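You operate a simulated robot arm through the tools that you are given. There is no shell and no other tool. Be economical: measure what you need, move in short steps, check, and stop when the job is done.

Carry out the task below with a simulated two-armed robot. There is one attempt and no reset: what you move stays moved.

JOB
Put one of the grey test pucks from the top of the steel side table on top of the yellow spool. Then put the grey beaker in the basin of the trough. Then put two of the yellow test cards from the top of the blue trolley on the top of the steel side table. Then take the teal test puck on the top of the packing bench and put it away on the right part of the trial line belt. Then put the green carton labelled "Brown rice" from the narrow clear patch of the long bench on the wide clear patch of the long bench. Then fetch the orange pouch from the wide clear patch of the long bench and stand it on the top shelf of the sample rack. Keep to this order. Set down upright: grey beaker, green carton, orange pouch.

Only the result counts: the job must be done as asked and must still hold three seconds after the hand-in. Knocking over, shifting, dropping, spilling or breaking anything else fails it.

ROBOT AND FRAMES
Two 6-joint arms with two-finger grippers on one trunk, on a base that drives. Base frame: it is fixed to the floor where the robot stands at the start and does not move with it; the origin is under the middle of the robot, x ahead of it, y to its left, z up. Lengths are in m, angles in rad, forces in N, time in s.
The left shoulder is at the start at [0.03, 0.178, 0.938], the right one opposite. With the tool pointing down near the work surface each hand reaches from about 0.5 to 0.82 m from the robot's upright axis, wherever it stands, measured 20 degrees to its own side. Places, roughly: basin of the trough [-3.8, -2.9, 0.6]; green carton [-3.5, 4, 0.75]; grey beaker [-2, -1, 0.75]; grey test puck [0.75, -0.25, 0.75]; orange pouch [-3.5, 5.25, 0.75]; right part of the trial line belt [6, 2.1, 0.8]; teal test puck [-4, -1.25, 0.75]; top of the steel side table [0.7, 0.2, 0.7]; top shelf of the sample rack [-1.6, 8, 1.2]; wide clear patch of the long bench [-3.7, 5.5, 0.8]; yellow spool (6x6x5 cm) [0.9, 0, 0.8]; yellow test card [-2.25, -1.25, 0.75]. Payload 2.54 kg a hand.
The tool frame of a hand sits at the grasp point between the pads (the TCP): z along the fingers, y along the line on which they close. The tips reach 0.03 m beyond it. Largest opening 0.116 m; the body of the gripper starts 0.095 m behind the TCP.
Orientation is that of the tool frame in the base frame, as [roll, pitch, yaw] about the fixed x, y, z axes, in that order (R = Rz(yaw) Ry(pitch) Rx(roll)). With the fingers straight down and closing along the base's y, the tool's x points along the base's -x, its y along +y and its z along -z.

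CONTROLS
- The arms move only by the tool send_rows. It takes "left_rows", "right_rows" or both (then of equal length, played together; a hand with none holds still); each is a list of rows, each a list of 7 numbers: the shift along the base's x, y, z in m, then the turn, a rotation vector about the base's x, y, z in rad, then the gripper command, from -1 (shut) to 1 (fully open), values between in proportion. In form: [[tx, ty, tz, wx, wy, wz, grip], ...]. A call has 1 to 8 rows; each row is the pose to reach, as a shift and turn from the pose commanded when the call began. A row lasts 0.2 s, in which the tool goes at most 0.05 m and 0.15 rad; a call with a longer step from one row to the next is refused whole, and so is a gripper value outside its range. Where a pose cannot be reached the arm comes as near as it can. A force on the tool above 40 N (or 10 N above the force at the start of the call, whichever is more), or a blocked arm, ends the call early, and 0.2 s more pass. Each finger travels about 0.153 m/s and halts on what it meets, pressing with about 35 N; the grip force reading is that of the motor and also rises with nothing between the fingers. The clock runs only during rows and for 0.2 s after the last one: add rows that repeat a pose to give the fingers time. The reply holds the time, the measured pose of the TCP, the force on the tool along the base axes, the opening and the grip force, in the units named above and with some noise, with the torque about the TCP (base axes, N m) and any sound that the robot's microphone picked up.
- Cameras (640 x 400 px; columns grow to the right, rows downward): "scene" is now at [0.032, -0.0262, 1.6471]; the picture's right is [-0.36, -0.93, 0.00], its down [-0.79, 0.31, -0.53] and it looks along [0.49, -0.19, -0.85] (base axes); focal length 276 px, centre (320, 200). "left" rides on the left gripper at [0.069, 0.015, -0.122] in its tool frame; the picture's right is [-0.21, 0.98, 0.00], its down [-0.83, -0.18, -0.53] and it looks along [-0.52, -0.11, 0.85] (tool axes); focal length 251 px, centre (320, 200). "right" rides on the right gripper at [0.069, -0.015, -0.122] in its tool frame; the picture's right is [0.21, 0.98, 0.00], its down [-0.83, 0.18, -0.53] and it looks along [-0.52, 0.11, 0.85] (tool axes); focal length 251 px, centre (320, 200).
- grab_frame(camera): a new picture of that camera. It takes no simulated time.
- lift_body(by): slides the trunk up (or, below 0, down) by that many m; the arms and the scene camera ride with it, the base frame stays. It gives what a move gives, with no picture.
- base_move(legs): drives the robot by 1 to 6 legs, each [ahead, left, turn to the left] in m, m and rad, along the robot's own axes; the way and the turn of a leg run together, so that a leg with both is an arc; at most 1.5 m and 3.142 rad a leg. The arms and the cameras ride along, it lands a little off, and it stops where it bumps. It gives what a move gives.
- turn_head(pan, tilt): turns the head with the scene camera to pan (to the left, within 2.496 rad either way) and tilt (down, from -0.506 to 1.204), counted from straight ahead of the robot. It gives what a move gives.
- locate(camera, pixels): for up to 12 pixels [column, row] of the newest picture of that camera ("zoom" is the newest enlarged one), the place [x, y, z] in the base frame of the surface seen there, good to about 0.002 m. It takes no simulated time.
- enlarge(camera, box): a new picture of the part [left, top, right, bottom] of that camera's present view, enlarged. It takes no simulated time.
- close_job(): hands the job in; it is judged then, once.

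Work in short steps. Measure before you move; look again where a grasp or a placing could have gone wrong, and mend it. You have 138 turns and 172 pictures in all, those below and enlarged ones among them. Open the grippers and draw the arms clear of the work before you hand the job in, unless the task says otherwise; then end with one line.

The tools are called as name(argument=value, ...) on one line, values as JSON. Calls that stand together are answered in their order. send_rows: Moves the arms, as the interface text tells. Its arguments: {"type":"object","properties":{"left_rows":{"type":"array","items":{"type":"array","items":{"type":"number"}}},"right_rows":{"type":"array","items":{"type":"array","items":{"type":"number"}}}},"required":[]} The other tools are called the same way: lift_body (by) slides the trunk up or down; base_move (legs) drives the base; turn_head (pan, tilt) turns the head that bears the scene camera; grab_frame (camera) takes a picture; locate (camera, pixels) gives the place of the surface under pixels of a picture; enlarge (camera, box) takes an enlarged picture of a part of a camera's view; close_job () hands the job in.

At the start:

```text
time_s: 0.0
left_position: [0.5851, 0.1589, 1.0288]
left_tcp_rot: [-3.141, 0.001, -3.141]
left_force: [-0.7, -0.8, 0.3]
left_torque: [0.01, -0.01, 0.02]
left_gripper_width: 0.1158
left_gripper_force: 0.0
right_position: [0.4757, -0.3465, 1.0325]
right_tcp_rot: [3.141, -0.001, 3.14]
right_force: [-0.4, 0.0, 0.0]
right_torque: [0.0, -0.01, 0.02]
right_gripper_width: 0.1158
right_gripper_force: 0.1
trunk travel left (down, up): [-0.15, 0.39]
robot x, y, heading: [0.0007, 0.0, -0.004]
head pan, tilt: [-0.372, 1.014]
```

scene: 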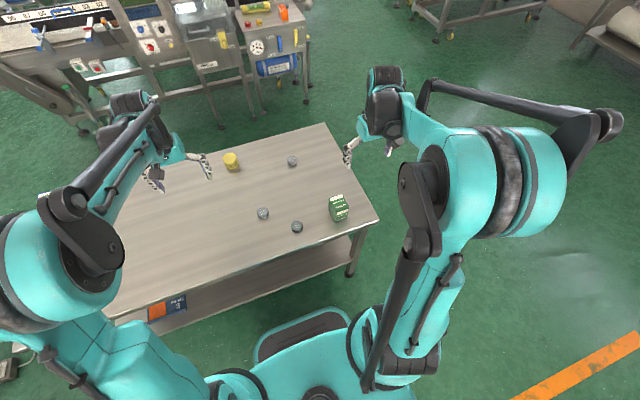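
right: 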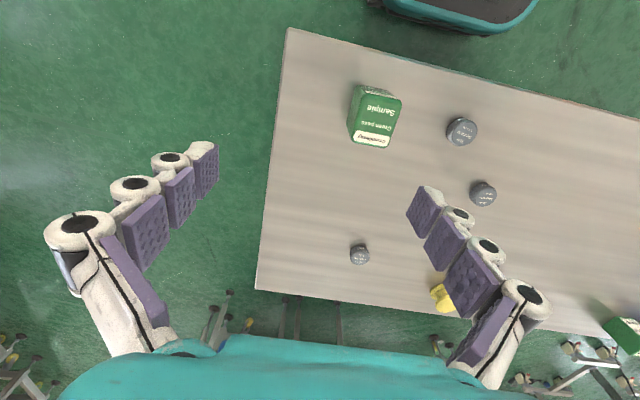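
left: 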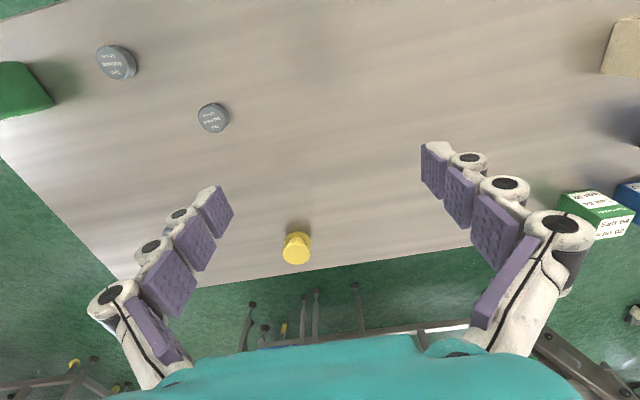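

The scene picture shows the spool at (231,161) and pucks at (292,161), (263,213), (297,227). I measure them.

locate(camera="scene", pixels=[[231, 156], [231, 166], [292, 159], [263, 212], [297, 226], [338, 205], [326, 125], [378, 220], [200, 250]])

locate(camera="left", pixels=[[297, 240], [297, 255], [212, 117], [116, 62], [625, 40], [600, 205]])

enlarge(camera="scene", box=[200, 130, 360, 250])

```text
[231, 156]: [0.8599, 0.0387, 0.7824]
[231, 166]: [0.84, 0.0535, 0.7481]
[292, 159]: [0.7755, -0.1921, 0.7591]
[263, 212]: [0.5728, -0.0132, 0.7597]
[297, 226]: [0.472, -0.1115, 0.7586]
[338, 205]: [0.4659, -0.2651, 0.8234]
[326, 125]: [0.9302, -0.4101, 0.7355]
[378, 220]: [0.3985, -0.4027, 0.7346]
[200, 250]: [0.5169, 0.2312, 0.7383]
```

```text
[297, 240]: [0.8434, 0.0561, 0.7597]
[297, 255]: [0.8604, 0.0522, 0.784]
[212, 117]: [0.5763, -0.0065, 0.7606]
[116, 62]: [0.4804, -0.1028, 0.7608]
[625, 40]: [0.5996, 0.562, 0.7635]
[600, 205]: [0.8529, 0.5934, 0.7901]
```

```text
3.33 times, centred on (280, 190) of scene
```

zoom: 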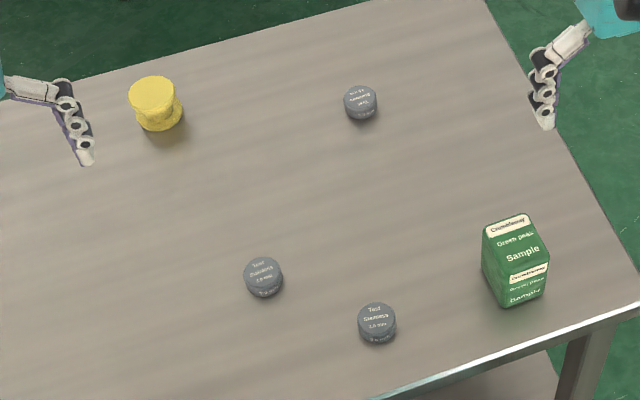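

I check how much gap there is between the base and the table, and find the edges of the spool top.

locate(camera="scene", pixels=[[300, 318], [255, 345], [330, 312], [300, 255], [250, 290], [350, 262], [310, 275]])

locate(camera="zoom", pixels=[[153, 80], [153, 92], [153, 107], [132, 95], [175, 92], [263, 258], [263, 270], [263, 292], [246, 275], [280, 275], [360, 90], [360, 116]])

```text
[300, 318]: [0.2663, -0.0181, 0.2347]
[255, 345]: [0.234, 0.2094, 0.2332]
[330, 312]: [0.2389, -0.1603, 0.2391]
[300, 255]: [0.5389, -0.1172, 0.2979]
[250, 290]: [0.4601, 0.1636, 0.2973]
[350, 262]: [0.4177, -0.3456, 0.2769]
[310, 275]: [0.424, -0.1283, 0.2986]
```

```text
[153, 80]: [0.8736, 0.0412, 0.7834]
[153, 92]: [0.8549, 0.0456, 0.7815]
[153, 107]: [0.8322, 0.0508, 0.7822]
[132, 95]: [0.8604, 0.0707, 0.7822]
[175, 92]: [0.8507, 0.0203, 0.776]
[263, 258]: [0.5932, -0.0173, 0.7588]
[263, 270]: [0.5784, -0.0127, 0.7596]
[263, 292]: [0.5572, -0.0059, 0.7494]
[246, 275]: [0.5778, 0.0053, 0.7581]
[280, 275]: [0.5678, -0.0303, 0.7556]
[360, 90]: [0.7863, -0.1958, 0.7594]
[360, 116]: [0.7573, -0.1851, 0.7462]
```

Puck centre is about (0.574,-0.012) with its top at 0.759, and the spool top centre about (0.856,0.045,0.782). I drive 0.08 m ahead (about 0.12 m is free) so the left hand reaches both.

base_move(legs=[[0.08, 0, 0]])

```text
time_s: 1.1
left_position: [0.6653, 0.1591, 1.0282]
left_tcp_rot: [3.141, -0.004, 3.141]
left_force: [0.5, 0.5, -0.3]
left_torque: [-0.03, 0.08, 0.0]
left_gripper_width: 0.116
left_gripper_force: 0.1
right_position: [0.5578, -0.3454, 1.0312]
right_tcp_rot: [3.141, -0.001, 3.141]
right_force: [0.2, 0.0, 0.1]
right_torque: [-0.01, 0.04, -0.02]
right_gripper_width: 0.1162
right_gripper_force: 0.1
trunk travel left (down, up): [-0.15, 0.39]
robot x, y, heading: [0.0794, -0.0007, -0.0]
head pan, tilt: [-0.372, 1.014]
```

I move the left hand above the puck at (0.574,-0.012).

send_rows(left_rows=[[-0.015, -0.029, -0.025, 0, 0, 0, 1], [-0.03, -0.057, -0.05, 0, 0, 0, 0.7], [-0.045, -0.086, -0.075, 0, 0, 0, 0.5], [-0.06, -0.114, -0.1, 0, 0, 0, 0.5], [-0.076, -0.143, -0.13, 0, 0, 0, 0.5], [-0.091, -0.171, -0.16, 0, 0, 0, 0.5], [-0.091, -0.171, -0.19, 0, 0, 0, 0.5]])

grab_frame(camera="left")

```text
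time_s: 2.7
left_position: [0.5751, -0.0128, 0.8368]
left_tcp_rot: [-3.141, 0.0, -3.138]
left_force: [-1.0, 0.5, -0.6]
left_torque: [0.04, 0.03, -0.01]
left_gripper_width: 0.0868
left_gripper_force: 0.1
right_position: [0.5566, -0.3456, 1.0322]
right_tcp_rot: [-3.141, -0.001, -3.139]
right_force: [0.0, 0.4, -0.1]
right_torque: [0.0, 0.01, -0.03]
right_gripper_width: 0.116
right_gripper_force: 0.0
trunk travel left (down, up): [-0.15, 0.39]
robot x, y, heading: [0.0788, -0.0028, 0.003]
head pan, tilt: [-0.372, 1.014]
```

```text
167 pictures are left
```

left: 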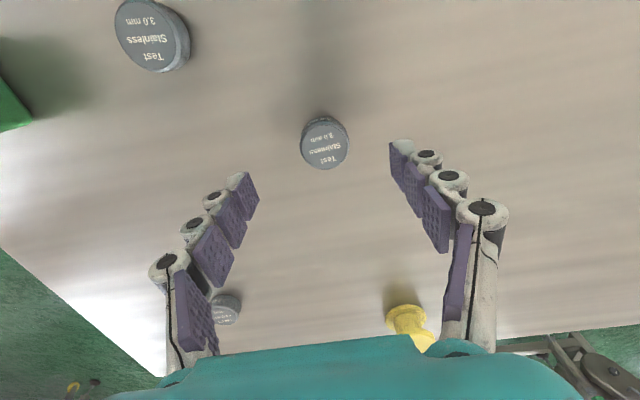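

The puck at (325,142) is centred between the fingers; I confirm its place.

locate(camera="left", pixels=[[324, 119], [324, 140], [324, 155], [304, 140], [345, 138]])

```text
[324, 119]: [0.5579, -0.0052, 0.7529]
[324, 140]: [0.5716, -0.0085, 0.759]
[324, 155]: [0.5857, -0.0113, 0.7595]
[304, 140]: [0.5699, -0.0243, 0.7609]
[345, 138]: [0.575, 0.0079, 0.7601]
```

I lower to TCP z 0.773 and shut on the puck.

send_rows(left_rows=[[0, 0.003, -0.035, 0, 0, 0, 0.4], [0, 0.003, -0.064, 0, 0, 0, 0.4], [0, 0.003, -0.064, 0, 0, 0, -0.2], [0, 0.003, -0.064, 0, 0, 0, -1], [0, 0.003, -0.064, 0, 0, 0, -1], [0, 0.003, -0.064, 0, 0, 0, -1], [0, 0.003, -0.03, 0, 0, 0, -1], [0, 0.003, 0.01, 0, 0, 0, -1]])

grab_frame(camera="left")

```text
time_s: 4.5
left_position: [0.5737, -0.0081, 0.8474]
left_tcp_rot: [-3.141, -0.001, -3.14]
left_force: [0.4, 0.3, 0.4]
left_torque: [-0.03, -0.03, -0.02]
left_gripper_width: 0.0001
left_gripper_force: 29.1
right_position: [0.5563, -0.3459, 1.0327]
right_tcp_rot: [-3.141, -0.001, -3.141]
right_force: [-0.5, -0.1, 0.3]
right_torque: [0.0, 0.0, 0.01]
right_gripper_width: 0.1161
right_gripper_force: 0.1
trunk travel left (down, up): [-0.15, 0.39]
robot x, y, heading: [0.0803, -0.0015, 0.003]
head pan, tilt: [-0.372, 1.014]
```

```text
166 pictures are left
```

left: 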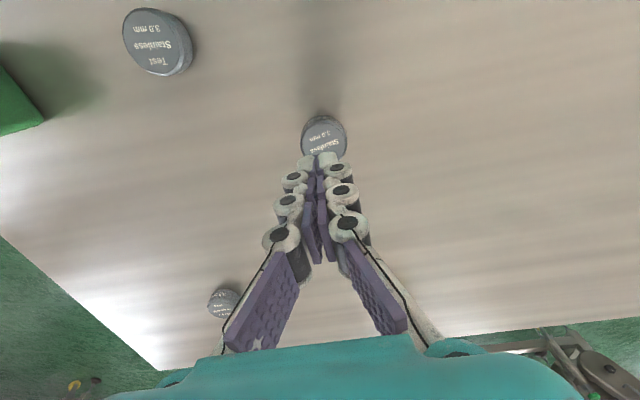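

The fingers closed empty and the puck seems unmoved at (324,138). I reopen and lower, this time reading the pose before closing.

send_rows(left_rows=[[0, 0, 0, 0, 0, 0, 0.2], [0, 0, 0, 0, 0, 0, 0.4], [0, 0, 0, 0, 0, 0, 0.4], [0, 0, -0.035, 0, 0, 0, 0.4], [0, 0, -0.06, 0, 0, 0, 0.4], [0, 0, -0.075, 0, 0, 0, 0.4], [0, 0, -0.075, 0, 0, 0, 0.4]])

grab_frame(camera="left")

```text
time_s: 6.1
left_position: [0.5744, -0.0066, 0.7746]
left_tcp_rot: [3.141, -0.001, -3.14]
left_force: [0.6, 0.0, 0.1]
left_torque: [-0.05, 0.04, 0.02]
left_gripper_width: 0.0812
left_gripper_force: 0.0
right_position: [0.5566, -0.346, 1.0312]
right_tcp_rot: [3.142, -0.001, 3.142]
right_force: [0.2, 0.5, -0.1]
right_torque: [-0.02, -0.02, 0.01]
right_gripper_width: 0.1162
right_gripper_force: 0.0
trunk travel left (down, up): [-0.15, 0.39]
robot x, y, heading: [0.0774, 0.0018, 0.0]
head pan, tilt: [-0.372, 1.014]
```

```text
165 pictures are left
```

left: 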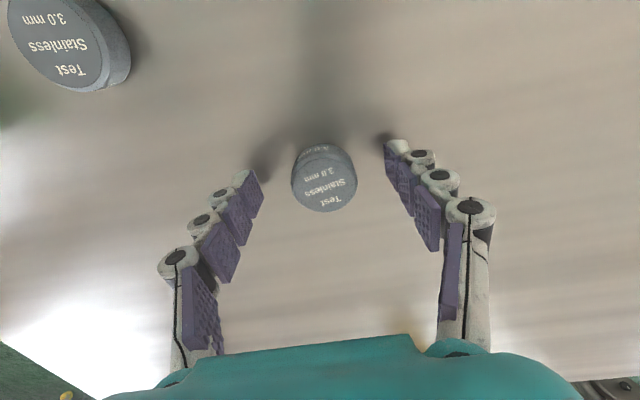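

The puck lies between the tips. I lower 4 mm more and close, without lifting yet.

send_rows(left_rows=[[0, 0, -0.004, 0, 0, 0, 0.4], [0, 0, -0.004, 0, 0, 0, 0], [0, 0, -0.004, 0, 0, 0, -1], [0, 0, -0.004, 0, 0, 0, -1], [0, 0, -0.004, 0, 0, 0, -1]])

grab_frame(camera="left")

```text
time_s: 7.3
left_position: [0.5733, -0.0087, 0.769]
left_tcp_rot: [3.141, 0.001, -3.142]
left_force: [-1.0, -0.9, 2.1]
left_torque: [0.01, 0.03, 0.03]
left_gripper_width: 0.0396
left_gripper_force: 34.7
right_position: [0.5558, -0.3455, 1.032]
right_tcp_rot: [-3.141, 0.002, -3.139]
right_force: [0.8, -0.1, 1.3]
right_torque: [0.03, -0.02, -0.02]
right_gripper_width: 0.1159
right_gripper_force: 0.1
trunk travel left (down, up): [-0.15, 0.39]
robot x, y, heading: [0.0802, 0.0017, 0.001]
head pan, tilt: [-0.372, 1.014]
```

```text
164 pictures are left
```

left: 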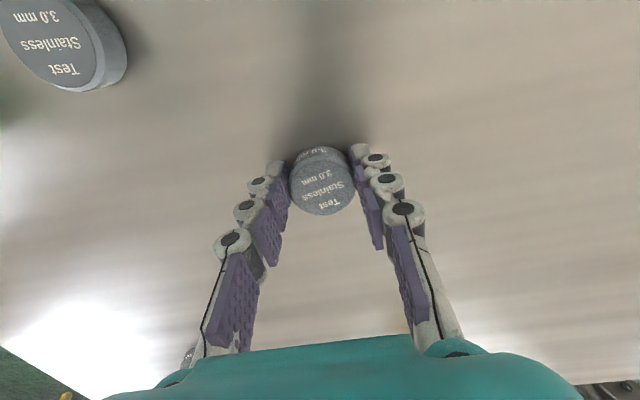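

It holds with a 0.0396 m width. I lift slowly and check.

send_rows(left_rows=[[0, 0, 0.01, 0, 0, 0, -1], [0, 0, 0.025, 0, 0, 0, -1], [0, 0, 0.04, 0, 0, 0, -1], [0, 0, 0.06, 0, 0, 0, -1], [0, 0, 0.08, 0, 0, 0, -1]])

grab_frame(camera="left")

```text
time_s: 8.5
left_position: [0.5722, -0.0069, 0.8499]
left_tcp_rot: [3.14, 0.0, -3.14]
left_force: [-0.4, -0.3, 0.5]
left_torque: [-0.01, -0.02, 0.03]
left_gripper_width: 0.0398
left_gripper_force: 34.7
right_position: [0.5555, -0.3462, 1.0319]
right_tcp_rot: [3.141, 0.0, -3.142]
right_force: [-1.1, -0.1, -0.9]
right_torque: [-0.03, -0.01, -0.02]
right_gripper_width: 0.1159
right_gripper_force: 0.0
trunk travel left (down, up): [-0.15, 0.39]
robot x, y, heading: [0.0781, 0.0014, -0.001]
head pan, tilt: [-0.372, 1.014]
```

```text
163 pictures are left
```

left: 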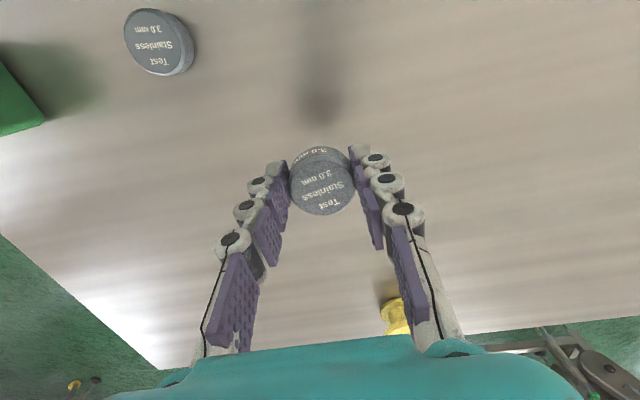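

The puck is held. I move toward above the spool.

send_rows(left_rows=[[0.04, 0.007, 0.01, 0, 0, 0, -1], [0.08, 0.014, 0.02, 0, 0, 0, -1], [0.12, 0.022, 0.02, 0, 0, 0, -1], [0.16, 0.03, 0.02, 0, 0, 0, -1], [0.2, 0.037, 0.02, 0, 0, 0, -1], [0.24, 0.045, 0.02, 0, 0, 0, -1], [0.284, 0.052, 0.02, 0, 0, 0, -1], [0.284, 0.052, 0.02, 0, 0, 0, -1]])

enlarge(camera="scene", box=[160, 130, 320, 230])

grab_frame(camera="left")

```text
time_s: 10.3
left_position: [0.8548, 0.044, 0.869]
left_tcp_rot: [-3.141, -0.001, 3.142]
left_force: [0.8, -0.2, -0.5]
left_torque: [0.01, -0.02, -0.01]
left_gripper_width: 0.0395
left_gripper_force: 34.6
right_position: [0.5554, -0.346, 1.0333]
right_tcp_rot: [-3.141, -0.002, 3.141]
right_force: [-0.7, -0.1, -0.8]
right_torque: [0.03, -0.02, 0.01]
right_gripper_width: 0.1159
right_gripper_force: 0.1
trunk travel left (down, up): [-0.15, 0.39]
robot x, y, heading: [0.08, 0.0006, -0.004]
head pan, tilt: [-0.372, 1.014]
```

```text
4.00 times, centred on (240, 180) of scene
```

zoom: 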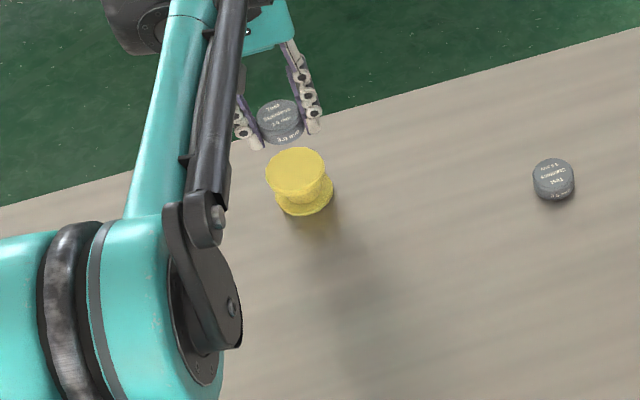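

```text
161 pictures are left
```

left: 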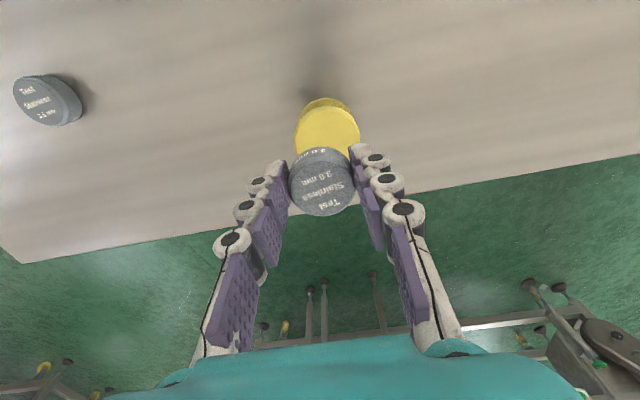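

I measure the spool-top and held-puck edges: spool in left view around (328,120), puck at (323,182).

locate(camera="zoom", pixels=[[296, 152], [297, 170], [298, 188], [270, 172], [323, 168], [278, 108], [265, 112], [294, 108], [280, 118]])

locate(camera="left", pixels=[[299, 135], [356, 130], [327, 108], [327, 135], [323, 165], [323, 210], [294, 185], [351, 183]])

```text
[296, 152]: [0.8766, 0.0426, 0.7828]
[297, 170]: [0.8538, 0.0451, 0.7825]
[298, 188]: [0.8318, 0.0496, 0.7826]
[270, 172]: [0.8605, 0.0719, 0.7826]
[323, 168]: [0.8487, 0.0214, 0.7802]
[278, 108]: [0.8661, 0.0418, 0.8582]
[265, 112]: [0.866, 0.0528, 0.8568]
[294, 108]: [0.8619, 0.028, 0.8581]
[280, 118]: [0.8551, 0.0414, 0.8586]
```

```text
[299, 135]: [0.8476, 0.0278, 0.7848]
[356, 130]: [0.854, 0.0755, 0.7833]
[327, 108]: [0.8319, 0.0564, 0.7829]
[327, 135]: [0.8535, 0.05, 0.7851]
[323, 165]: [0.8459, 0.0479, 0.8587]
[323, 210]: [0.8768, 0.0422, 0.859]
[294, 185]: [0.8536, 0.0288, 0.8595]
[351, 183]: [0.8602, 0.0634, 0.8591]
```

Puck (≈0.857,0.044) is nearly over the spool (≈0.855,0.047). I lower to just touching.

send_rows(left_rows=[[-0.002, 0.003, -0.025, 0, 0, 0, -1], [-0.002, 0.003, -0.04, 0, 0, 0, -1], [-0.002, 0.003, -0.048, 0, 0, 0, -1], [-0.002, 0.003, -0.052, 0, 0, 0, -1], [-0.002, 0.003, -0.052, 0, 0, 0, -1]])

enlarge(camera="scene", box=[190, 130, 270, 190])

```text
time_s: 11.5
left_position: [0.8557, 0.0469, 0.8169]
left_tcp_rot: [-3.141, 0.001, 3.141]
left_force: [0.0, -0.4, 0.3]
left_torque: [-0.03, 0.0, -0.01]
left_gripper_width: 0.0396
left_gripper_force: 35.0
right_position: [0.5561, -0.3456, 1.0328]
right_tcp_rot: [3.141, -0.001, -3.141]
right_force: [-0.5, 0.6, -0.3]
right_torque: [-0.04, 0.0, -0.01]
right_gripper_width: 0.116
right_gripper_force: 0.1
trunk travel left (down, up): [-0.15, 0.39]
robot x, y, heading: [0.0799, -0.0011, -0.0]
head pan, tilt: [-0.372, 1.014]
```

```text
6.67 times, centred on (230, 160) of scene
```

zoom: 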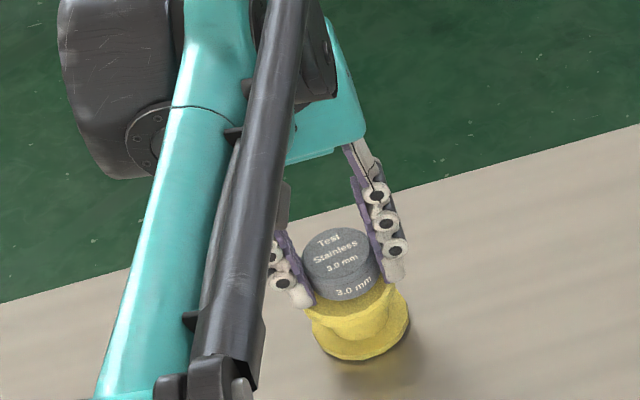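

The puck is just at the spool top. I lower 2 mm, open, and rise.

send_rows(left_rows=[[0, 0, -0.002, 0, 0, 0, -1], [0, 0, -0.002, 0, 0, 0, -0.2], [0, 0, -0.002, 0, 0, 0, 0.2], [0, 0, -0.002, 0, 0, 0, 0.4], [0, 0, 0.02, 0, 0, 0, 0.4], [0, 0, 0.06, 0, 0, 0, 0.4], [-0.02, 0, 0.1, 0, 0, 0, 0.4], [-0.05, 0.03, 0.13, 0, 0, 0, 0.4]])

enlarge(camera="scene", box=[190, 130, 270, 190])

grab_frame(camera="left")

```text
refused: row 8 steps farther than a row can; nothing moved
```

```text
6.67 times, centred on (230, 160) of scene
```

zoom: 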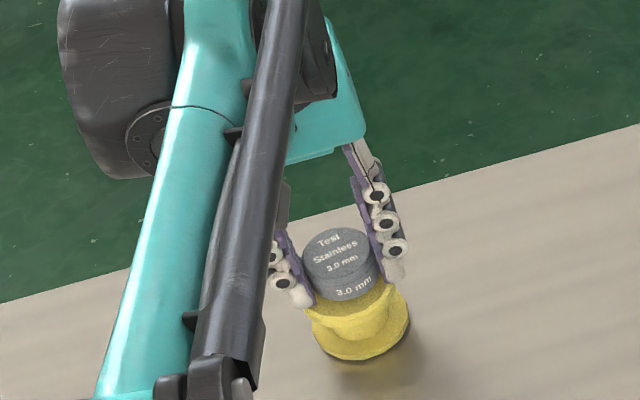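

```text
158 pictures are left
```

left: 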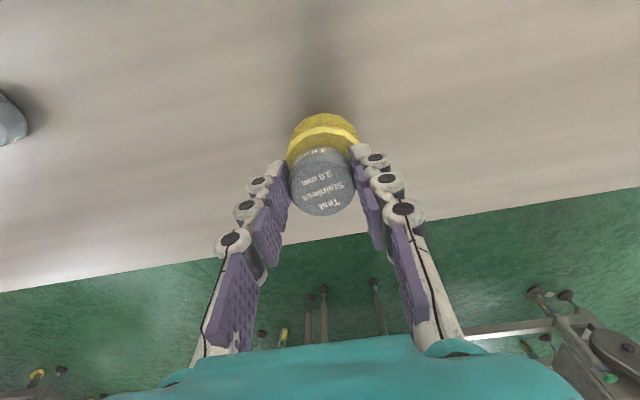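

The last step was too long; I resend with smaller steps.

send_rows(left_rows=[[0, 0, -0.002, 0, 0, 0, -1], [0, 0, -0.002, 0, 0, 0, -0.2], [0, 0, -0.002, 0, 0, 0, 0.2], [0, 0, -0.002, 0, 0, 0, 0.4], [0, 0, 0.02, 0, 0, 0, 0.4], [0, 0, 0.06, 0, 0, 0, 0.4], [-0.02, 0, 0.1, 0, 0, 0, 0.4], [-0.05, 0.01, 0.13, 0, 0, 0, 0.4]])

enlarge(camera="scene", box=[190, 130, 270, 190])

turn_head(pan=2.4, tilt=0.35)

grab_frame(camera="scene")

```text
time_s: 13.3
left_position: [0.8047, 0.0576, 0.9493]
left_tcp_rot: [3.142, 0.001, 3.141]
left_force: [-0.4, 0.5, -0.5]
left_torque: [-0.03, -0.04, 0.0]
left_gripper_width: 0.0812
left_gripper_force: 0.0
right_position: [0.5553, -0.3458, 1.0319]
right_tcp_rot: [-3.141, 0.001, 3.14]
right_force: [-1.0, 0.0, -0.7]
right_torque: [0.02, -0.04, 0.0]
right_gripper_width: 0.1163
right_gripper_force: 0.1
trunk travel left (down, up): [-0.15, 0.39]
robot x, y, heading: [0.0809, -0.0005, 0.005]
head pan, tilt: [-0.372, 1.014]
```

```text
6.67 times, centred on (230, 160) of scene
```

zoom: 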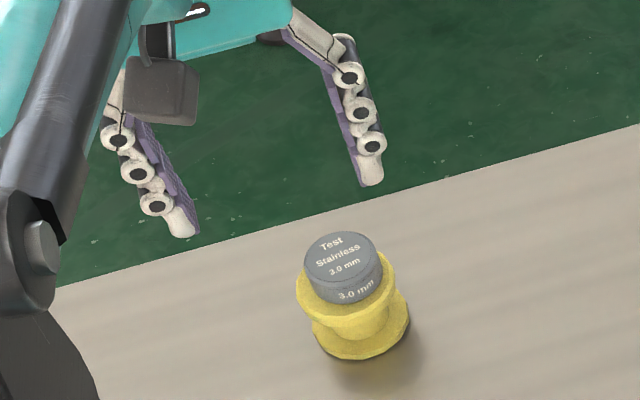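

```text
time_s: 15.7
left_position: [0.8052, 0.058, 0.9471]
left_tcp_rot: [-3.14, 0.0, 3.141]
left_force: [0.4, 0.7, 0.5]
left_torque: [0.02, -0.01, 0.01]
left_gripper_width: 0.0813
left_gripper_force: 0.0
right_position: [0.5564, -0.3449, 1.0322]
right_tcp_rot: [-3.141, -0.001, -3.139]
right_force: [-0.6, -0.5, -0.3]
right_torque: [0.0, -0.03, 0.01]
right_gripper_width: 0.1158
right_gripper_force: 0.1
trunk travel left (down, up): [-0.15, 0.39]
robot x, y, heading: [0.0781, 0.0015, -0.002]
head pan, tilt: [2.4, 0.351]
```

```text
156 pictures are left
```

scene: 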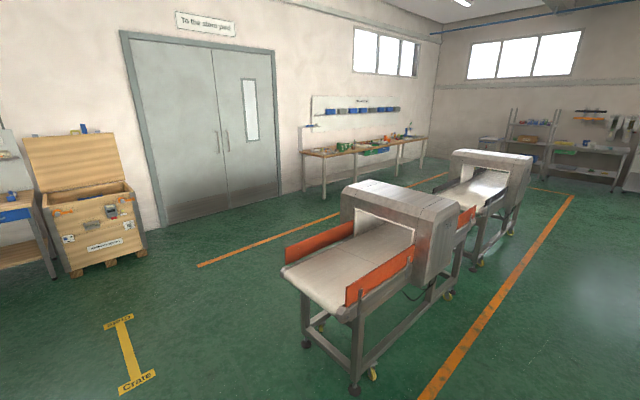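

The puck sits on the spool. Behind left I see conveyor machines; now I look behind right, where the beaker and trolley should be.

turn_head(pan=-2.45, tilt=0.3)

grab_frame(camera="scene")

turn_head(pan=-1.5, tilt=0.4)

grab_frame(camera="scene")

```text
time_s: 19.5
left_position: [0.8059, 0.0568, 0.9467]
left_tcp_rot: [-3.141, 0.001, -3.141]
left_force: [-0.4, -0.6, 0.4]
left_torque: [0.04, 0.02, 0.02]
left_gripper_width: 0.0811
left_gripper_force: 0.1
right_position: [0.5565, -0.3455, 1.0326]
right_tcp_rot: [3.141, 0.001, -3.139]
right_force: [0.0, 0.6, -0.6]
right_torque: [0.0, 0.06, 0.02]
right_gripper_width: 0.1164
right_gripper_force: 0.1
trunk travel left (down, up): [-0.15, 0.39]
robot x, y, heading: [0.0795, -0.0028, -0.001]
head pan, tilt: [-2.45, 0.3]
```

```text
155 pictures are left
```

scene: 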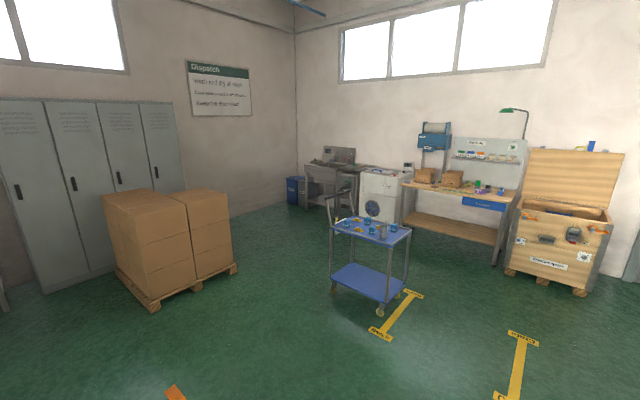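

```text
time_s: 20.8
left_position: [0.8054, 0.0581, 0.9479]
left_tcp_rot: [3.141, 0.001, -3.141]
left_force: [-0.1, 0.2, 0.1]
left_torque: [-0.03, -0.01, 0.0]
left_gripper_width: 0.0811
left_gripper_force: 0.1
right_position: [0.5555, -0.3459, 1.0322]
right_tcp_rot: [-3.141, 0.0, -3.14]
right_force: [0.1, 0.1, -0.1]
right_torque: [0.01, 0.01, -0.01]
right_gripper_width: 0.116
right_gripper_force: 0.0
trunk travel left (down, up): [-0.15, 0.39]
robot x, y, heading: [0.0793, -0.0003, -0.003]
head pan, tilt: [-1.499, 0.4]
```

```text
154 pictures are left
```

scene: 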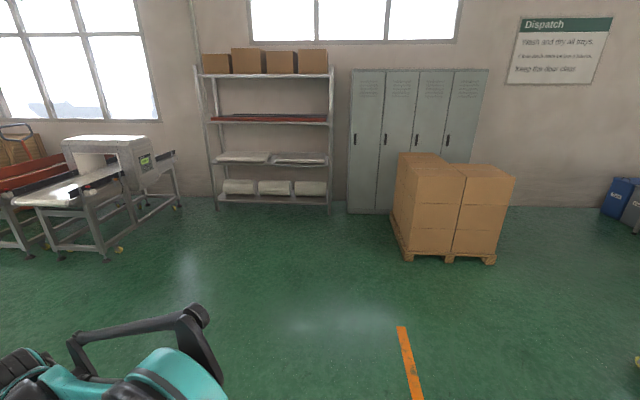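

The trolley with cards and beaker stands behind right, the trough beyond it. I back off from the table and turn right toward the trolley.

base_move(legs=[[-0.55, 0, 0], [0, 0, -2.6]])

turn_head(pan=0, tilt=0.55)

grab_frame(camera="scene")

```text
time_s: 30.1
left_position: [-1.0756, -0.411, 0.9473]
left_tcp_rot: [3.141, -0.001, 0.522]
left_force: [1.2, 1.0, -0.3]
left_torque: [-0.02, -0.01, 0.0]
left_gripper_width: 0.081
left_gripper_force: 0.0
right_position: [-1.0589, 0.0632, 1.0322]
right_tcp_rot: [-3.141, 0.0, 0.524]
right_force: [0.3, 0.4, 0.2]
right_torque: [-0.02, -0.01, -0.01]
right_gripper_width: 0.1162
right_gripper_force: 0.0
trunk travel left (down, up): [-0.15, 0.39]
robot x, y, heading: [-0.4719, -0.0021, -2.619]
head pan, tilt: [-1.499, 0.4]
```

```text
time_s: 31.7
left_position: [-1.0738, -0.4113, 0.948]
left_tcp_rot: [-3.142, 0.0, 0.522]
left_force: [0.2, 0.8, -0.8]
left_torque: [0.0, -0.01, 0.02]
left_gripper_width: 0.0813
left_gripper_force: 0.1
right_position: [-1.0592, 0.0623, 1.0331]
right_tcp_rot: [3.141, 0.001, 0.522]
right_force: [0.6, -0.2, -0.2]
right_torque: [0.0, 0.01, 0.02]
right_gripper_width: 0.1159
right_gripper_force: 0.1
trunk travel left (down, up): [-0.15, 0.39]
robot x, y, heading: [-0.4728, 0.0001, -2.619]
head pan, tilt: [0.0, 0.55]
```

```text
153 pictures are left
```

scene: 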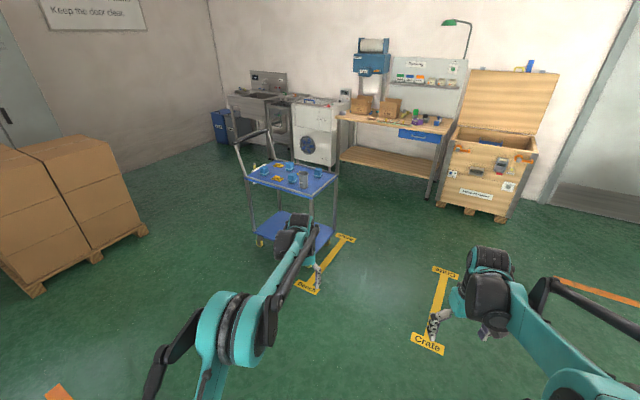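

I enlarge the trolley top at (290,175) and measure its corners and the floor lane.

enlarge(camera="scene", box=[210, 110, 370, 250])

locate(camera="scene", pixels=[[338, 172], [315, 194], [246, 178], [275, 163], [303, 180], [283, 166], [270, 140], [236, 108], [313, 160], [420, 170], [480, 190], [150, 230]])

```text
2.86 times, centred on (290, 180) of scene
```

zoom: 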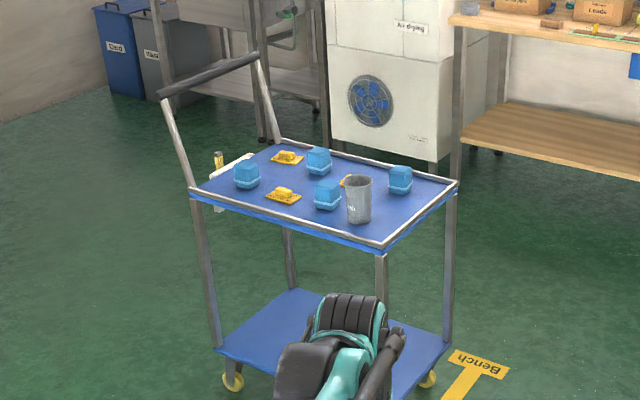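

```text
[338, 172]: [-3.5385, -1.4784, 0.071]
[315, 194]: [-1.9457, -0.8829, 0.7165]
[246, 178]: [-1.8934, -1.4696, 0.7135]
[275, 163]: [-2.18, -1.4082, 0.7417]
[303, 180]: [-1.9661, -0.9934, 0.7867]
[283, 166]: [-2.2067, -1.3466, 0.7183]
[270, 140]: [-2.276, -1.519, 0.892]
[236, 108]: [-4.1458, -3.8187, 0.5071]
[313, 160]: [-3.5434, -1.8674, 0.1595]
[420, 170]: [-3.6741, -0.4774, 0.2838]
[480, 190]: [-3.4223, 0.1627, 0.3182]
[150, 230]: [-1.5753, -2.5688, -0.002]
```

I measure items on the trolley in the zoom picture.

locate(camera="zoom", pixels=[[359, 180], [359, 220], [287, 153], [283, 190], [345, 180], [401, 172], [318, 153], [327, 187], [246, 168], [456, 182], [280, 142], [380, 245]])

```text
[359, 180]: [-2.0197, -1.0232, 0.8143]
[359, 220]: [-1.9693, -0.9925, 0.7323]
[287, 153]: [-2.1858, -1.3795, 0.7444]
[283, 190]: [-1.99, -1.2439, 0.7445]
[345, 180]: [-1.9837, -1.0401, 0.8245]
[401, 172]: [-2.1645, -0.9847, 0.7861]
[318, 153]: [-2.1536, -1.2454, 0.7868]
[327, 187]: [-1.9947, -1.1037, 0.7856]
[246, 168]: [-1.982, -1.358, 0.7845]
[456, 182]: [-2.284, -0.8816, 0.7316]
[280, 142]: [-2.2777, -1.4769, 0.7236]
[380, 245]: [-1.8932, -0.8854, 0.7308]
```

Trolley top spans x -1.89..-2.28, y -0.88..-1.475; the beaker stands at about (-2.005,-1.01). I turn to face -x and drive up beside it.

base_move(legs=[[0, 0, -0.523], [0.0, 1.2, 0], [0.8, 0, 0]])

turn_head(pan=0, tilt=0.95)

grab_frame(camera="scene")

```text
time_s: 43.1
left_position: [-2.0017, -1.2385, 0.9472]
left_tcp_rot: [-3.141, -0.001, -0.017]
left_force: [-0.4, -0.2, 0.2]
left_torque: [0.02, 0.01, 0.0]
left_gripper_width: 0.0814
left_gripper_force: 0.1
right_position: [-1.745, -0.8394, 1.0319]
right_tcp_rot: [-3.141, 0.0, -0.015]
right_force: [-0.7, 0.2, 0.6]
right_torque: [-0.02, 0.0, -0.03]
right_gripper_width: 0.1159
right_gripper_force: 0.1
trunk travel left (down, up): [-0.15, 0.39]
robot x, y, heading: [-1.2751, -1.1961, 3.125]
head pan, tilt: [0.0, 0.55]
```

```text
time_s: 44.0
left_position: [-2.0007, -1.2386, 0.948]
left_tcp_rot: [3.141, 0.0, -0.017]
left_force: [-0.1, -1.1, 0.5]
left_torque: [-0.01, -0.01, 0.02]
left_gripper_width: 0.0814
left_gripper_force: 0.0
right_position: [-1.745, -0.8396, 1.032]
right_tcp_rot: [3.14, -0.001, -0.015]
right_force: [0.5, 0.6, -0.3]
right_torque: [0.0, 0.02, 0.03]
right_gripper_width: 0.116
right_gripper_force: 0.0
trunk travel left (down, up): [-0.15, 0.39]
robot x, y, heading: [-1.2728, -1.1937, 3.123]
head pan, tilt: [0.0, 0.949]
```

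```text
151 pictures are left
```

scene: 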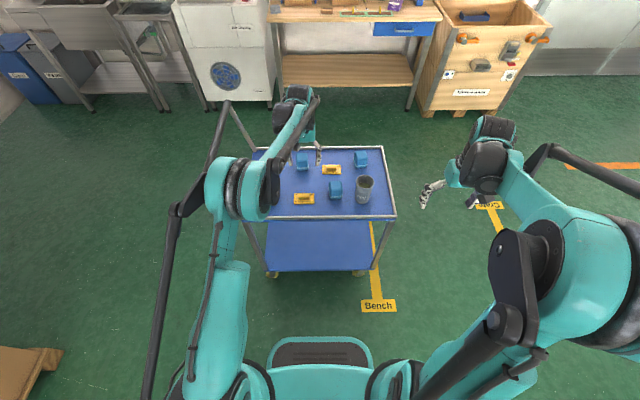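

enlarge(camera="scene", box=[240, 140, 400, 225])

```text
4.00 times, centred on (320, 182) of scene
```

zoom: 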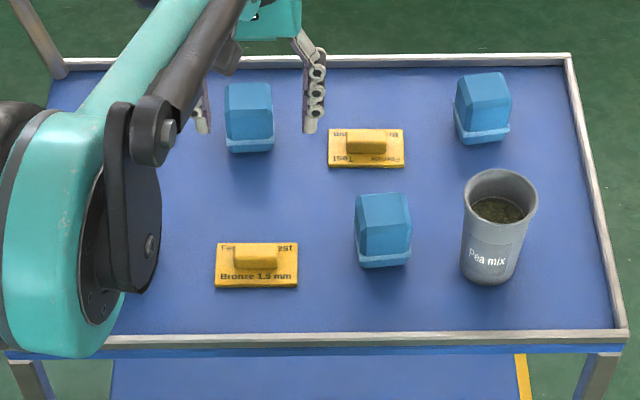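

The beaker (at (500,225) in zoom) holds peas, so it must stay upright. I measure the beaker rim, neighbours and cards.

locate(camera="zoom", pixels=[[466, 195], [534, 200], [500, 171], [498, 222], [488, 283], [500, 208], [408, 225], [355, 225], [366, 135], [366, 150], [255, 250], [560, 300]])

```text
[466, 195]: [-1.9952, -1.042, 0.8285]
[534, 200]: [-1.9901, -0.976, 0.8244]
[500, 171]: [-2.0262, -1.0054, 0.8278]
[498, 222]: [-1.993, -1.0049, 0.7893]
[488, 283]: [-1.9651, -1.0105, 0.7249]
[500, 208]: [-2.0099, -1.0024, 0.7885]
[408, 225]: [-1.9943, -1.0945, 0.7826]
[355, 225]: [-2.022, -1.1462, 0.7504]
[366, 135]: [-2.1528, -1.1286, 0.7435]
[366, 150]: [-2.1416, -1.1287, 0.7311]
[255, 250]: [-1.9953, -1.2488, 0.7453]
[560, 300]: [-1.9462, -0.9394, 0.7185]
```

Beaker centre (-1.993,-1.008), rim 0.068 m wide at z 0.828, with 5 cm free to the blue item. I bring the right hand above it.

send_rows(right_rows=[[-0.031, -0.021, -0.005, 0, 0, 0, 1], [-0.062, -0.042, -0.01, 0, 0, 0, 0.8], [-0.093, -0.063, -0.015, 0, 0, 0, 0.6], [-0.124, -0.084, -0.02, 0, 0, 0, 0.6], [-0.155, -0.105, -0.03, 0, 0, 0, 0.6], [-0.186, -0.126, -0.05, 0, 0, 0, 0.6], [-0.217, -0.147, -0.08, 0, 0, 0, 0.6], [-0.248, -0.168, -0.11, 0, 0, 0, 0.6]])

grab_frame(camera="right")

```text
time_s: 45.8
left_position: [-2.0021, -1.2386, 0.9465]
left_tcp_rot: [-3.141, -0.001, -0.017]
left_force: [0.2, 0.5, -0.5]
left_torque: [-0.03, -0.02, 0.0]
left_gripper_width: 0.0812
left_gripper_force: 0.0
right_position: [-1.9902, -1.0096, 0.9196]
right_tcp_rot: [3.141, -0.001, -0.014]
right_force: [-0.5, -0.7, -0.4]
right_torque: [0.01, -0.01, -0.03]
right_gripper_width: 0.0925
right_gripper_force: 0.2
trunk travel left (down, up): [-0.15, 0.39]
robot x, y, heading: [-1.2754, -1.1991, 3.125]
head pan, tilt: [0.0, 0.949]
```

```text
149 pictures are left
```

right: 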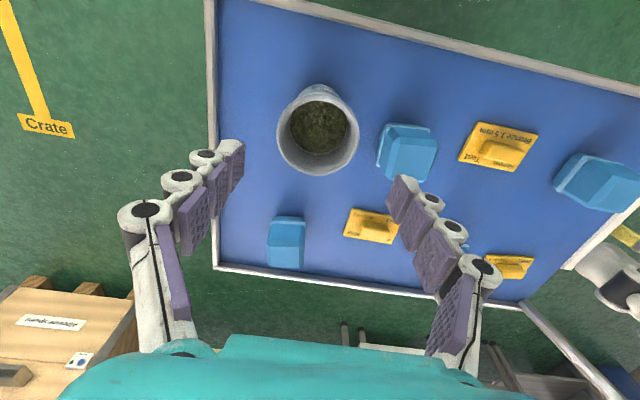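

locate(camera="right", pixels=[[278, 128], [356, 128], [318, 90], [318, 172], [385, 155]])

```text
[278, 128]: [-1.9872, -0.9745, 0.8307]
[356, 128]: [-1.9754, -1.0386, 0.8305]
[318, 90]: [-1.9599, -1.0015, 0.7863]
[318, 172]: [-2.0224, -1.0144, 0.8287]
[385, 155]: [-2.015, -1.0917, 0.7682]
```

Hand is centred. I lower to z 0.79 without closing and check.

send_rows(right_rows=[[-0.001, 0.001, -0.04, 0, 0, 0, 0.6], [-0.001, 0.001, -0.075, 0, 0, 0, 0.6], [-0.001, 0.001, -0.105, 0, 0, 0, 0.6], [-0.001, 0.001, -0.13, 0, 0, 0, 0.6], [-0.001, 0.001, -0.13, 0, 0, 0, 0.4], [-0.001, 0.001, -0.13, 0, 0, 0, 0.2], [-0.001, 0.001, -0.13, 0, 0, 0, -0.2], [-0.001, 0.001, -0.13, 0, 0, 0, -1]])

grab_frame(camera="right")

```text
time_s: 47.6
left_position: [-2.0006, -1.2383, 0.9472]
left_tcp_rot: [-3.141, 0.0, -0.017]
left_force: [0.3, 0.2, 0.3]
left_torque: [0.03, -0.01, 0.01]
left_gripper_width: 0.0808
left_gripper_force: 0.1
right_position: [-1.9928, -1.0068, 0.7919]
right_tcp_rot: [3.139, 0.0, -0.015]
right_force: [-0.5, 0.1, 0.0]
right_torque: [0.01, 0.0, 0.01]
right_gripper_width: 0.0649
right_gripper_force: 35.0
trunk travel left (down, up): [-0.15, 0.39]
robot x, y, heading: [-1.2763, -1.1926, 3.123]
head pan, tilt: [0.0, 0.949]
```

```text
148 pictures are left
```

right: 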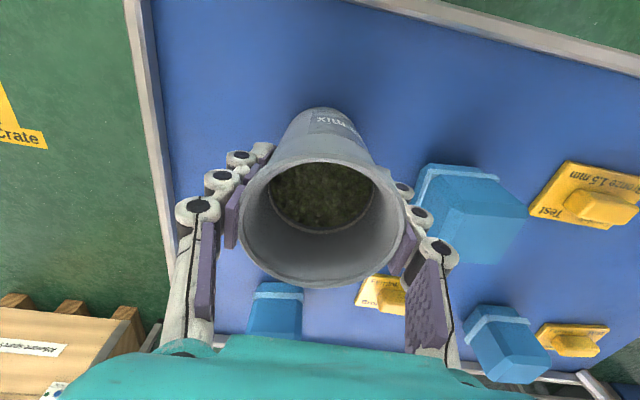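

Gripped at 0.065 m. I lift the beaker straight up.

send_rows(right_rows=[[0, 0, 0.01, 0, 0, 0, -1], [0, 0, 0.03, 0, 0, 0, -1], [0, 0, 0.055, 0, 0, 0, -1], [0, 0, 0.08, 0, 0, 0, -1], [0, 0, 0.105, 0, 0, 0, -1], [0, 0, 0.13, 0, 0, 0, -1], [0, 0, 0.15, 0, 0, 0, -1], [0, 0, 0.16, 0, 0, 0, -1]])

grab_frame(camera="scene")

```text
time_s: 49.4
left_position: [-2.0012, -1.2397, 0.9474]
left_tcp_rot: [3.14, -0.001, -0.014]
left_force: [0.2, 0.1, -0.2]
left_torque: [0.01, 0.02, -0.05]
left_gripper_width: 0.081
left_gripper_force: 0.0
right_position: [-1.9944, -1.0052, 0.9533]
right_tcp_rot: [3.14, 0.0, -0.014]
right_force: [0.0, -0.4, -2.1]
right_torque: [0.01, 0.02, 0.0]
right_gripper_width: 0.0649
right_gripper_force: 34.6
trunk travel left (down, up): [-0.15, 0.39]
robot x, y, heading: [-1.278, -1.1933, 3.127]
head pan, tilt: [0.0, 0.949]
```

```text
147 pictures are left
```

scene: 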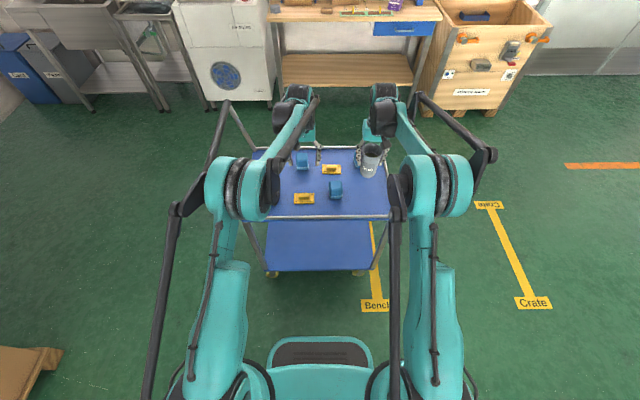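

The beaker is up. I look toward the trough, ahead left.

turn_head(pan=0.6, tilt=0.5)

grab_frame(camera="scene")

```text
time_s: 50.4
left_position: [-2.0009, -1.238, 0.9475]
left_tcp_rot: [3.141, 0.001, -0.016]
left_force: [-0.3, 0.1, 0.1]
left_torque: [-0.01, -0.01, 0.02]
left_gripper_width: 0.0814
left_gripper_force: 0.1
right_position: [-1.9954, -1.0054, 0.9505]
right_tcp_rot: [3.14, 0.0, -0.016]
right_force: [-0.7, -0.2, -2.2]
right_torque: [0.0, 0.0, 0.01]
right_gripper_width: 0.0648
right_gripper_force: 35.3
trunk travel left (down, up): [-0.15, 0.39]
robot x, y, heading: [-1.2707, -1.1916, 3.126]
head pan, tilt: [0.6, 0.499]
```

```text
146 pictures are left
```

scene: 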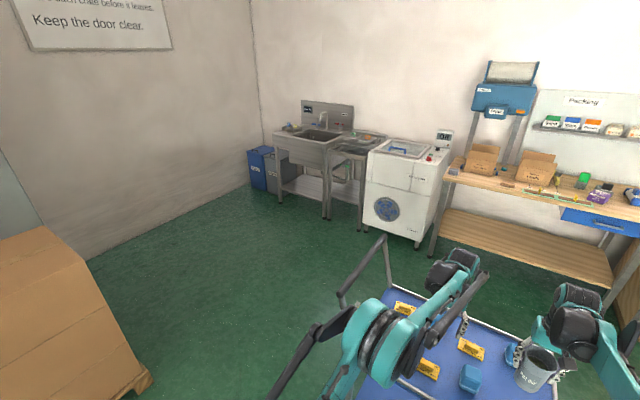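

enlarge(camera="scene", box=[240, 90, 400, 220])

locate(camera="scene", pixels=[[270, 138], [320, 150], [280, 192], [325, 216], [320, 135], [300, 128], [365, 220], [300, 280], [420, 240], [338, 300], [150, 390], [345, 160]])

```text
3.08 times, centred on (320, 155) of scene
```

zoom: 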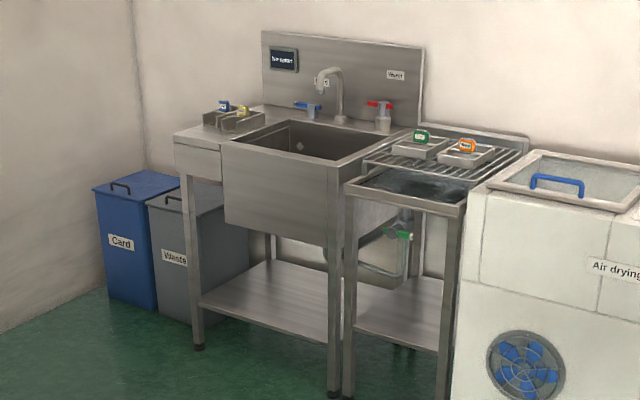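

```text
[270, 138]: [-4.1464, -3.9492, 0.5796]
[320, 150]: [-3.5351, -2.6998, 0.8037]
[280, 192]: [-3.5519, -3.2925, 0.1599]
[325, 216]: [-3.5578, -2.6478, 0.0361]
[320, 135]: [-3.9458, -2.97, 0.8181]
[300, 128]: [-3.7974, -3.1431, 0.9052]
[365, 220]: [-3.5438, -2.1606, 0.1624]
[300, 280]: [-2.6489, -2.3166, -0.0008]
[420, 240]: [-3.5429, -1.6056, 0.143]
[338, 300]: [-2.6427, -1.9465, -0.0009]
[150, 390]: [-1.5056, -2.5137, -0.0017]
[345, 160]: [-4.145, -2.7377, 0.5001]
```

Next I measure the pallet corner, the trolley handle and my left elbow to plan the way between them.

locate(camera="scene", pixels=[[150, 378], [110, 310], [45, 228], [385, 237], [340, 297], [290, 370], [315, 330], [350, 330]])

turn_head(pan=1.3, tilt=0.8)

grab_frame(camera="scene")

```text
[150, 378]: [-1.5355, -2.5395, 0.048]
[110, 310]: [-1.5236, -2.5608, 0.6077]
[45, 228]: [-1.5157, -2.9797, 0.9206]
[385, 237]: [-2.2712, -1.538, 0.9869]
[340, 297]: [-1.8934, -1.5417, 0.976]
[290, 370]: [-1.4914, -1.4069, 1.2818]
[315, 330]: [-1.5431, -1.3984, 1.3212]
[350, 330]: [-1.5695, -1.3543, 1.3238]
```

```text
time_s: 51.5
left_position: [-2.0011, -1.2382, 0.9475]
left_tcp_rot: [3.141, 0.0, -0.017]
left_force: [-0.6, 0.4, 0.1]
left_torque: [-0.03, 0.01, -0.02]
left_gripper_width: 0.0813
left_gripper_force: 0.0
right_position: [-1.9943, -1.0045, 0.9519]
right_tcp_rot: [3.141, 0.001, -0.015]
right_force: [0.4, 0.2, -2.8]
right_torque: [-0.02, 0.01, -0.01]
right_gripper_width: 0.0651
right_gripper_force: 34.5
trunk travel left (down, up): [-0.15, 0.39]
robot x, y, heading: [-1.2772, -1.1913, 3.125]
head pan, tilt: [1.3, 0.799]
```

```text
144 pictures are left
```

scene: 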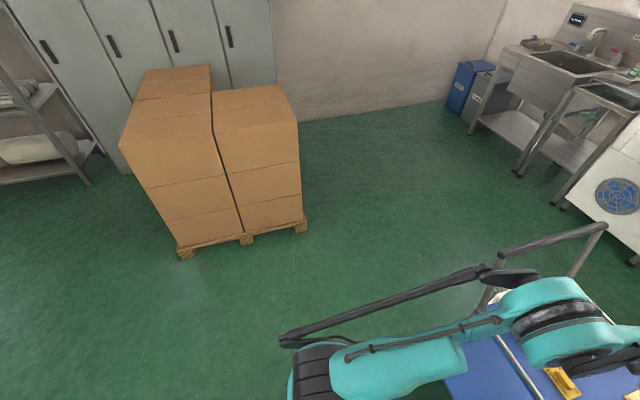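

Pallet corner (-1.53,-2.54) and trolley handle (y -1.54) leave a 1 m lane. I back off, shift left to y≈-2.05, and drive west through it.

base_move(legs=[[-0.4, 0, 0.016], [0, 0.86, 0], [1.0, 0, 0], [0.7, 0, 0]])

turn_head(pan=0.5, tilt=0.7)

grab_frame(camera="scene")

```text
time_s: 66.4
left_position: [-3.3005, -2.1371, 0.9465]
left_tcp_rot: [-3.141, 0.0, 0.004]
left_force: [-0.9, -0.8, -0.7]
left_torque: [0.0, -0.04, 0.0]
left_gripper_width: 0.0812
left_gripper_force: 0.0
right_position: [-3.2991, -1.9027, 0.9526]
right_tcp_rot: [3.14, -0.003, 0.003]
right_force: [0.4, 0.7, -1.4]
right_torque: [-0.04, -0.01, -0.02]
right_gripper_width: 0.0648
right_gripper_force: 35.1
trunk travel left (down, up): [-0.15, 0.39]
robot x, y, heading: [-2.5738, -2.0756, -3.14]
head pan, tilt: [1.3, 0.799]
```

```text
time_s: 67.6
left_position: [-3.301, -2.137, 0.9472]
left_tcp_rot: [-3.14, 0.0, 0.004]
left_force: [0.5, 0.5, 0.3]
left_torque: [-0.03, -0.02, -0.02]
left_gripper_width: 0.0812
left_gripper_force: 0.1
right_position: [-3.2992, -1.9029, 0.9524]
right_tcp_rot: [3.141, -0.001, 0.006]
right_force: [0.7, 0.6, -2.5]
right_torque: [0.04, 0.0, -0.03]
right_gripper_width: 0.0651
right_gripper_force: 34.9
trunk travel left (down, up): [-0.15, 0.39]
robot x, y, heading: [-2.5752, -2.0788, -3.132]
head pan, tilt: [0.499, 0.7]
```

```text
143 pictures are left
```

scene: 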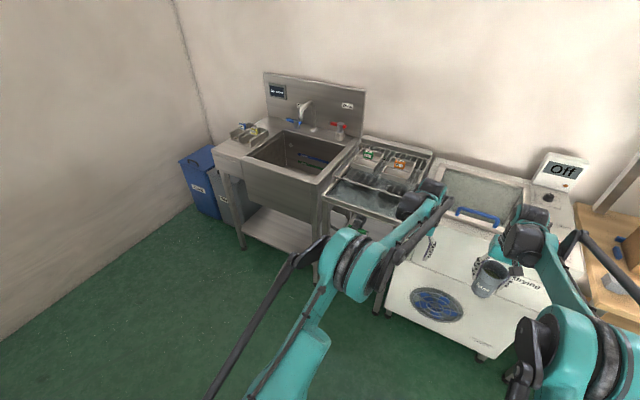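

I enlarge and measure the basin around (300,155).

enlarge(camera="scene", box=[205, 65, 385, 215])

locate(camera="scene", pixels=[[247, 155], [313, 185], [285, 130], [350, 152], [290, 158], [310, 165], [300, 145], [303, 105], [290, 122], [338, 128], [212, 150], [323, 185]])

```text
2.67 times, centred on (295, 140) of scene
```

zoom: 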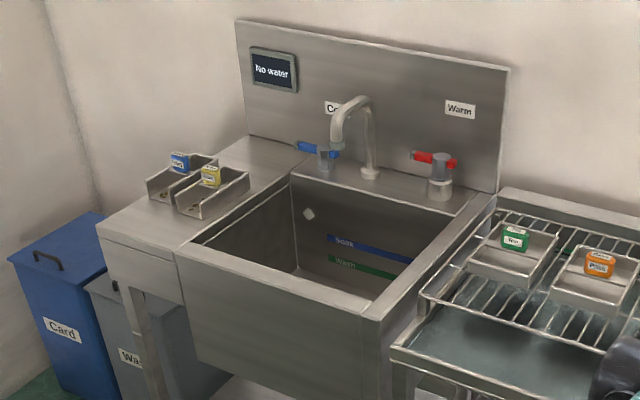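

```text
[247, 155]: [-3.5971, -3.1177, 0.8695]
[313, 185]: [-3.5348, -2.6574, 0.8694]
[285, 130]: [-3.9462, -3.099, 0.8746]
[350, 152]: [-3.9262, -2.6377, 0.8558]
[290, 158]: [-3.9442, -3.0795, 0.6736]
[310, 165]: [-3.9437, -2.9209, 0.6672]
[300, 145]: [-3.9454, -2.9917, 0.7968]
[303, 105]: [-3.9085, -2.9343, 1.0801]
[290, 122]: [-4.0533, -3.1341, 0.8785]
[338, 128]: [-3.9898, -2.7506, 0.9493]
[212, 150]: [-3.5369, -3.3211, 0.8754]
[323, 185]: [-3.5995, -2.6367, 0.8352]
```

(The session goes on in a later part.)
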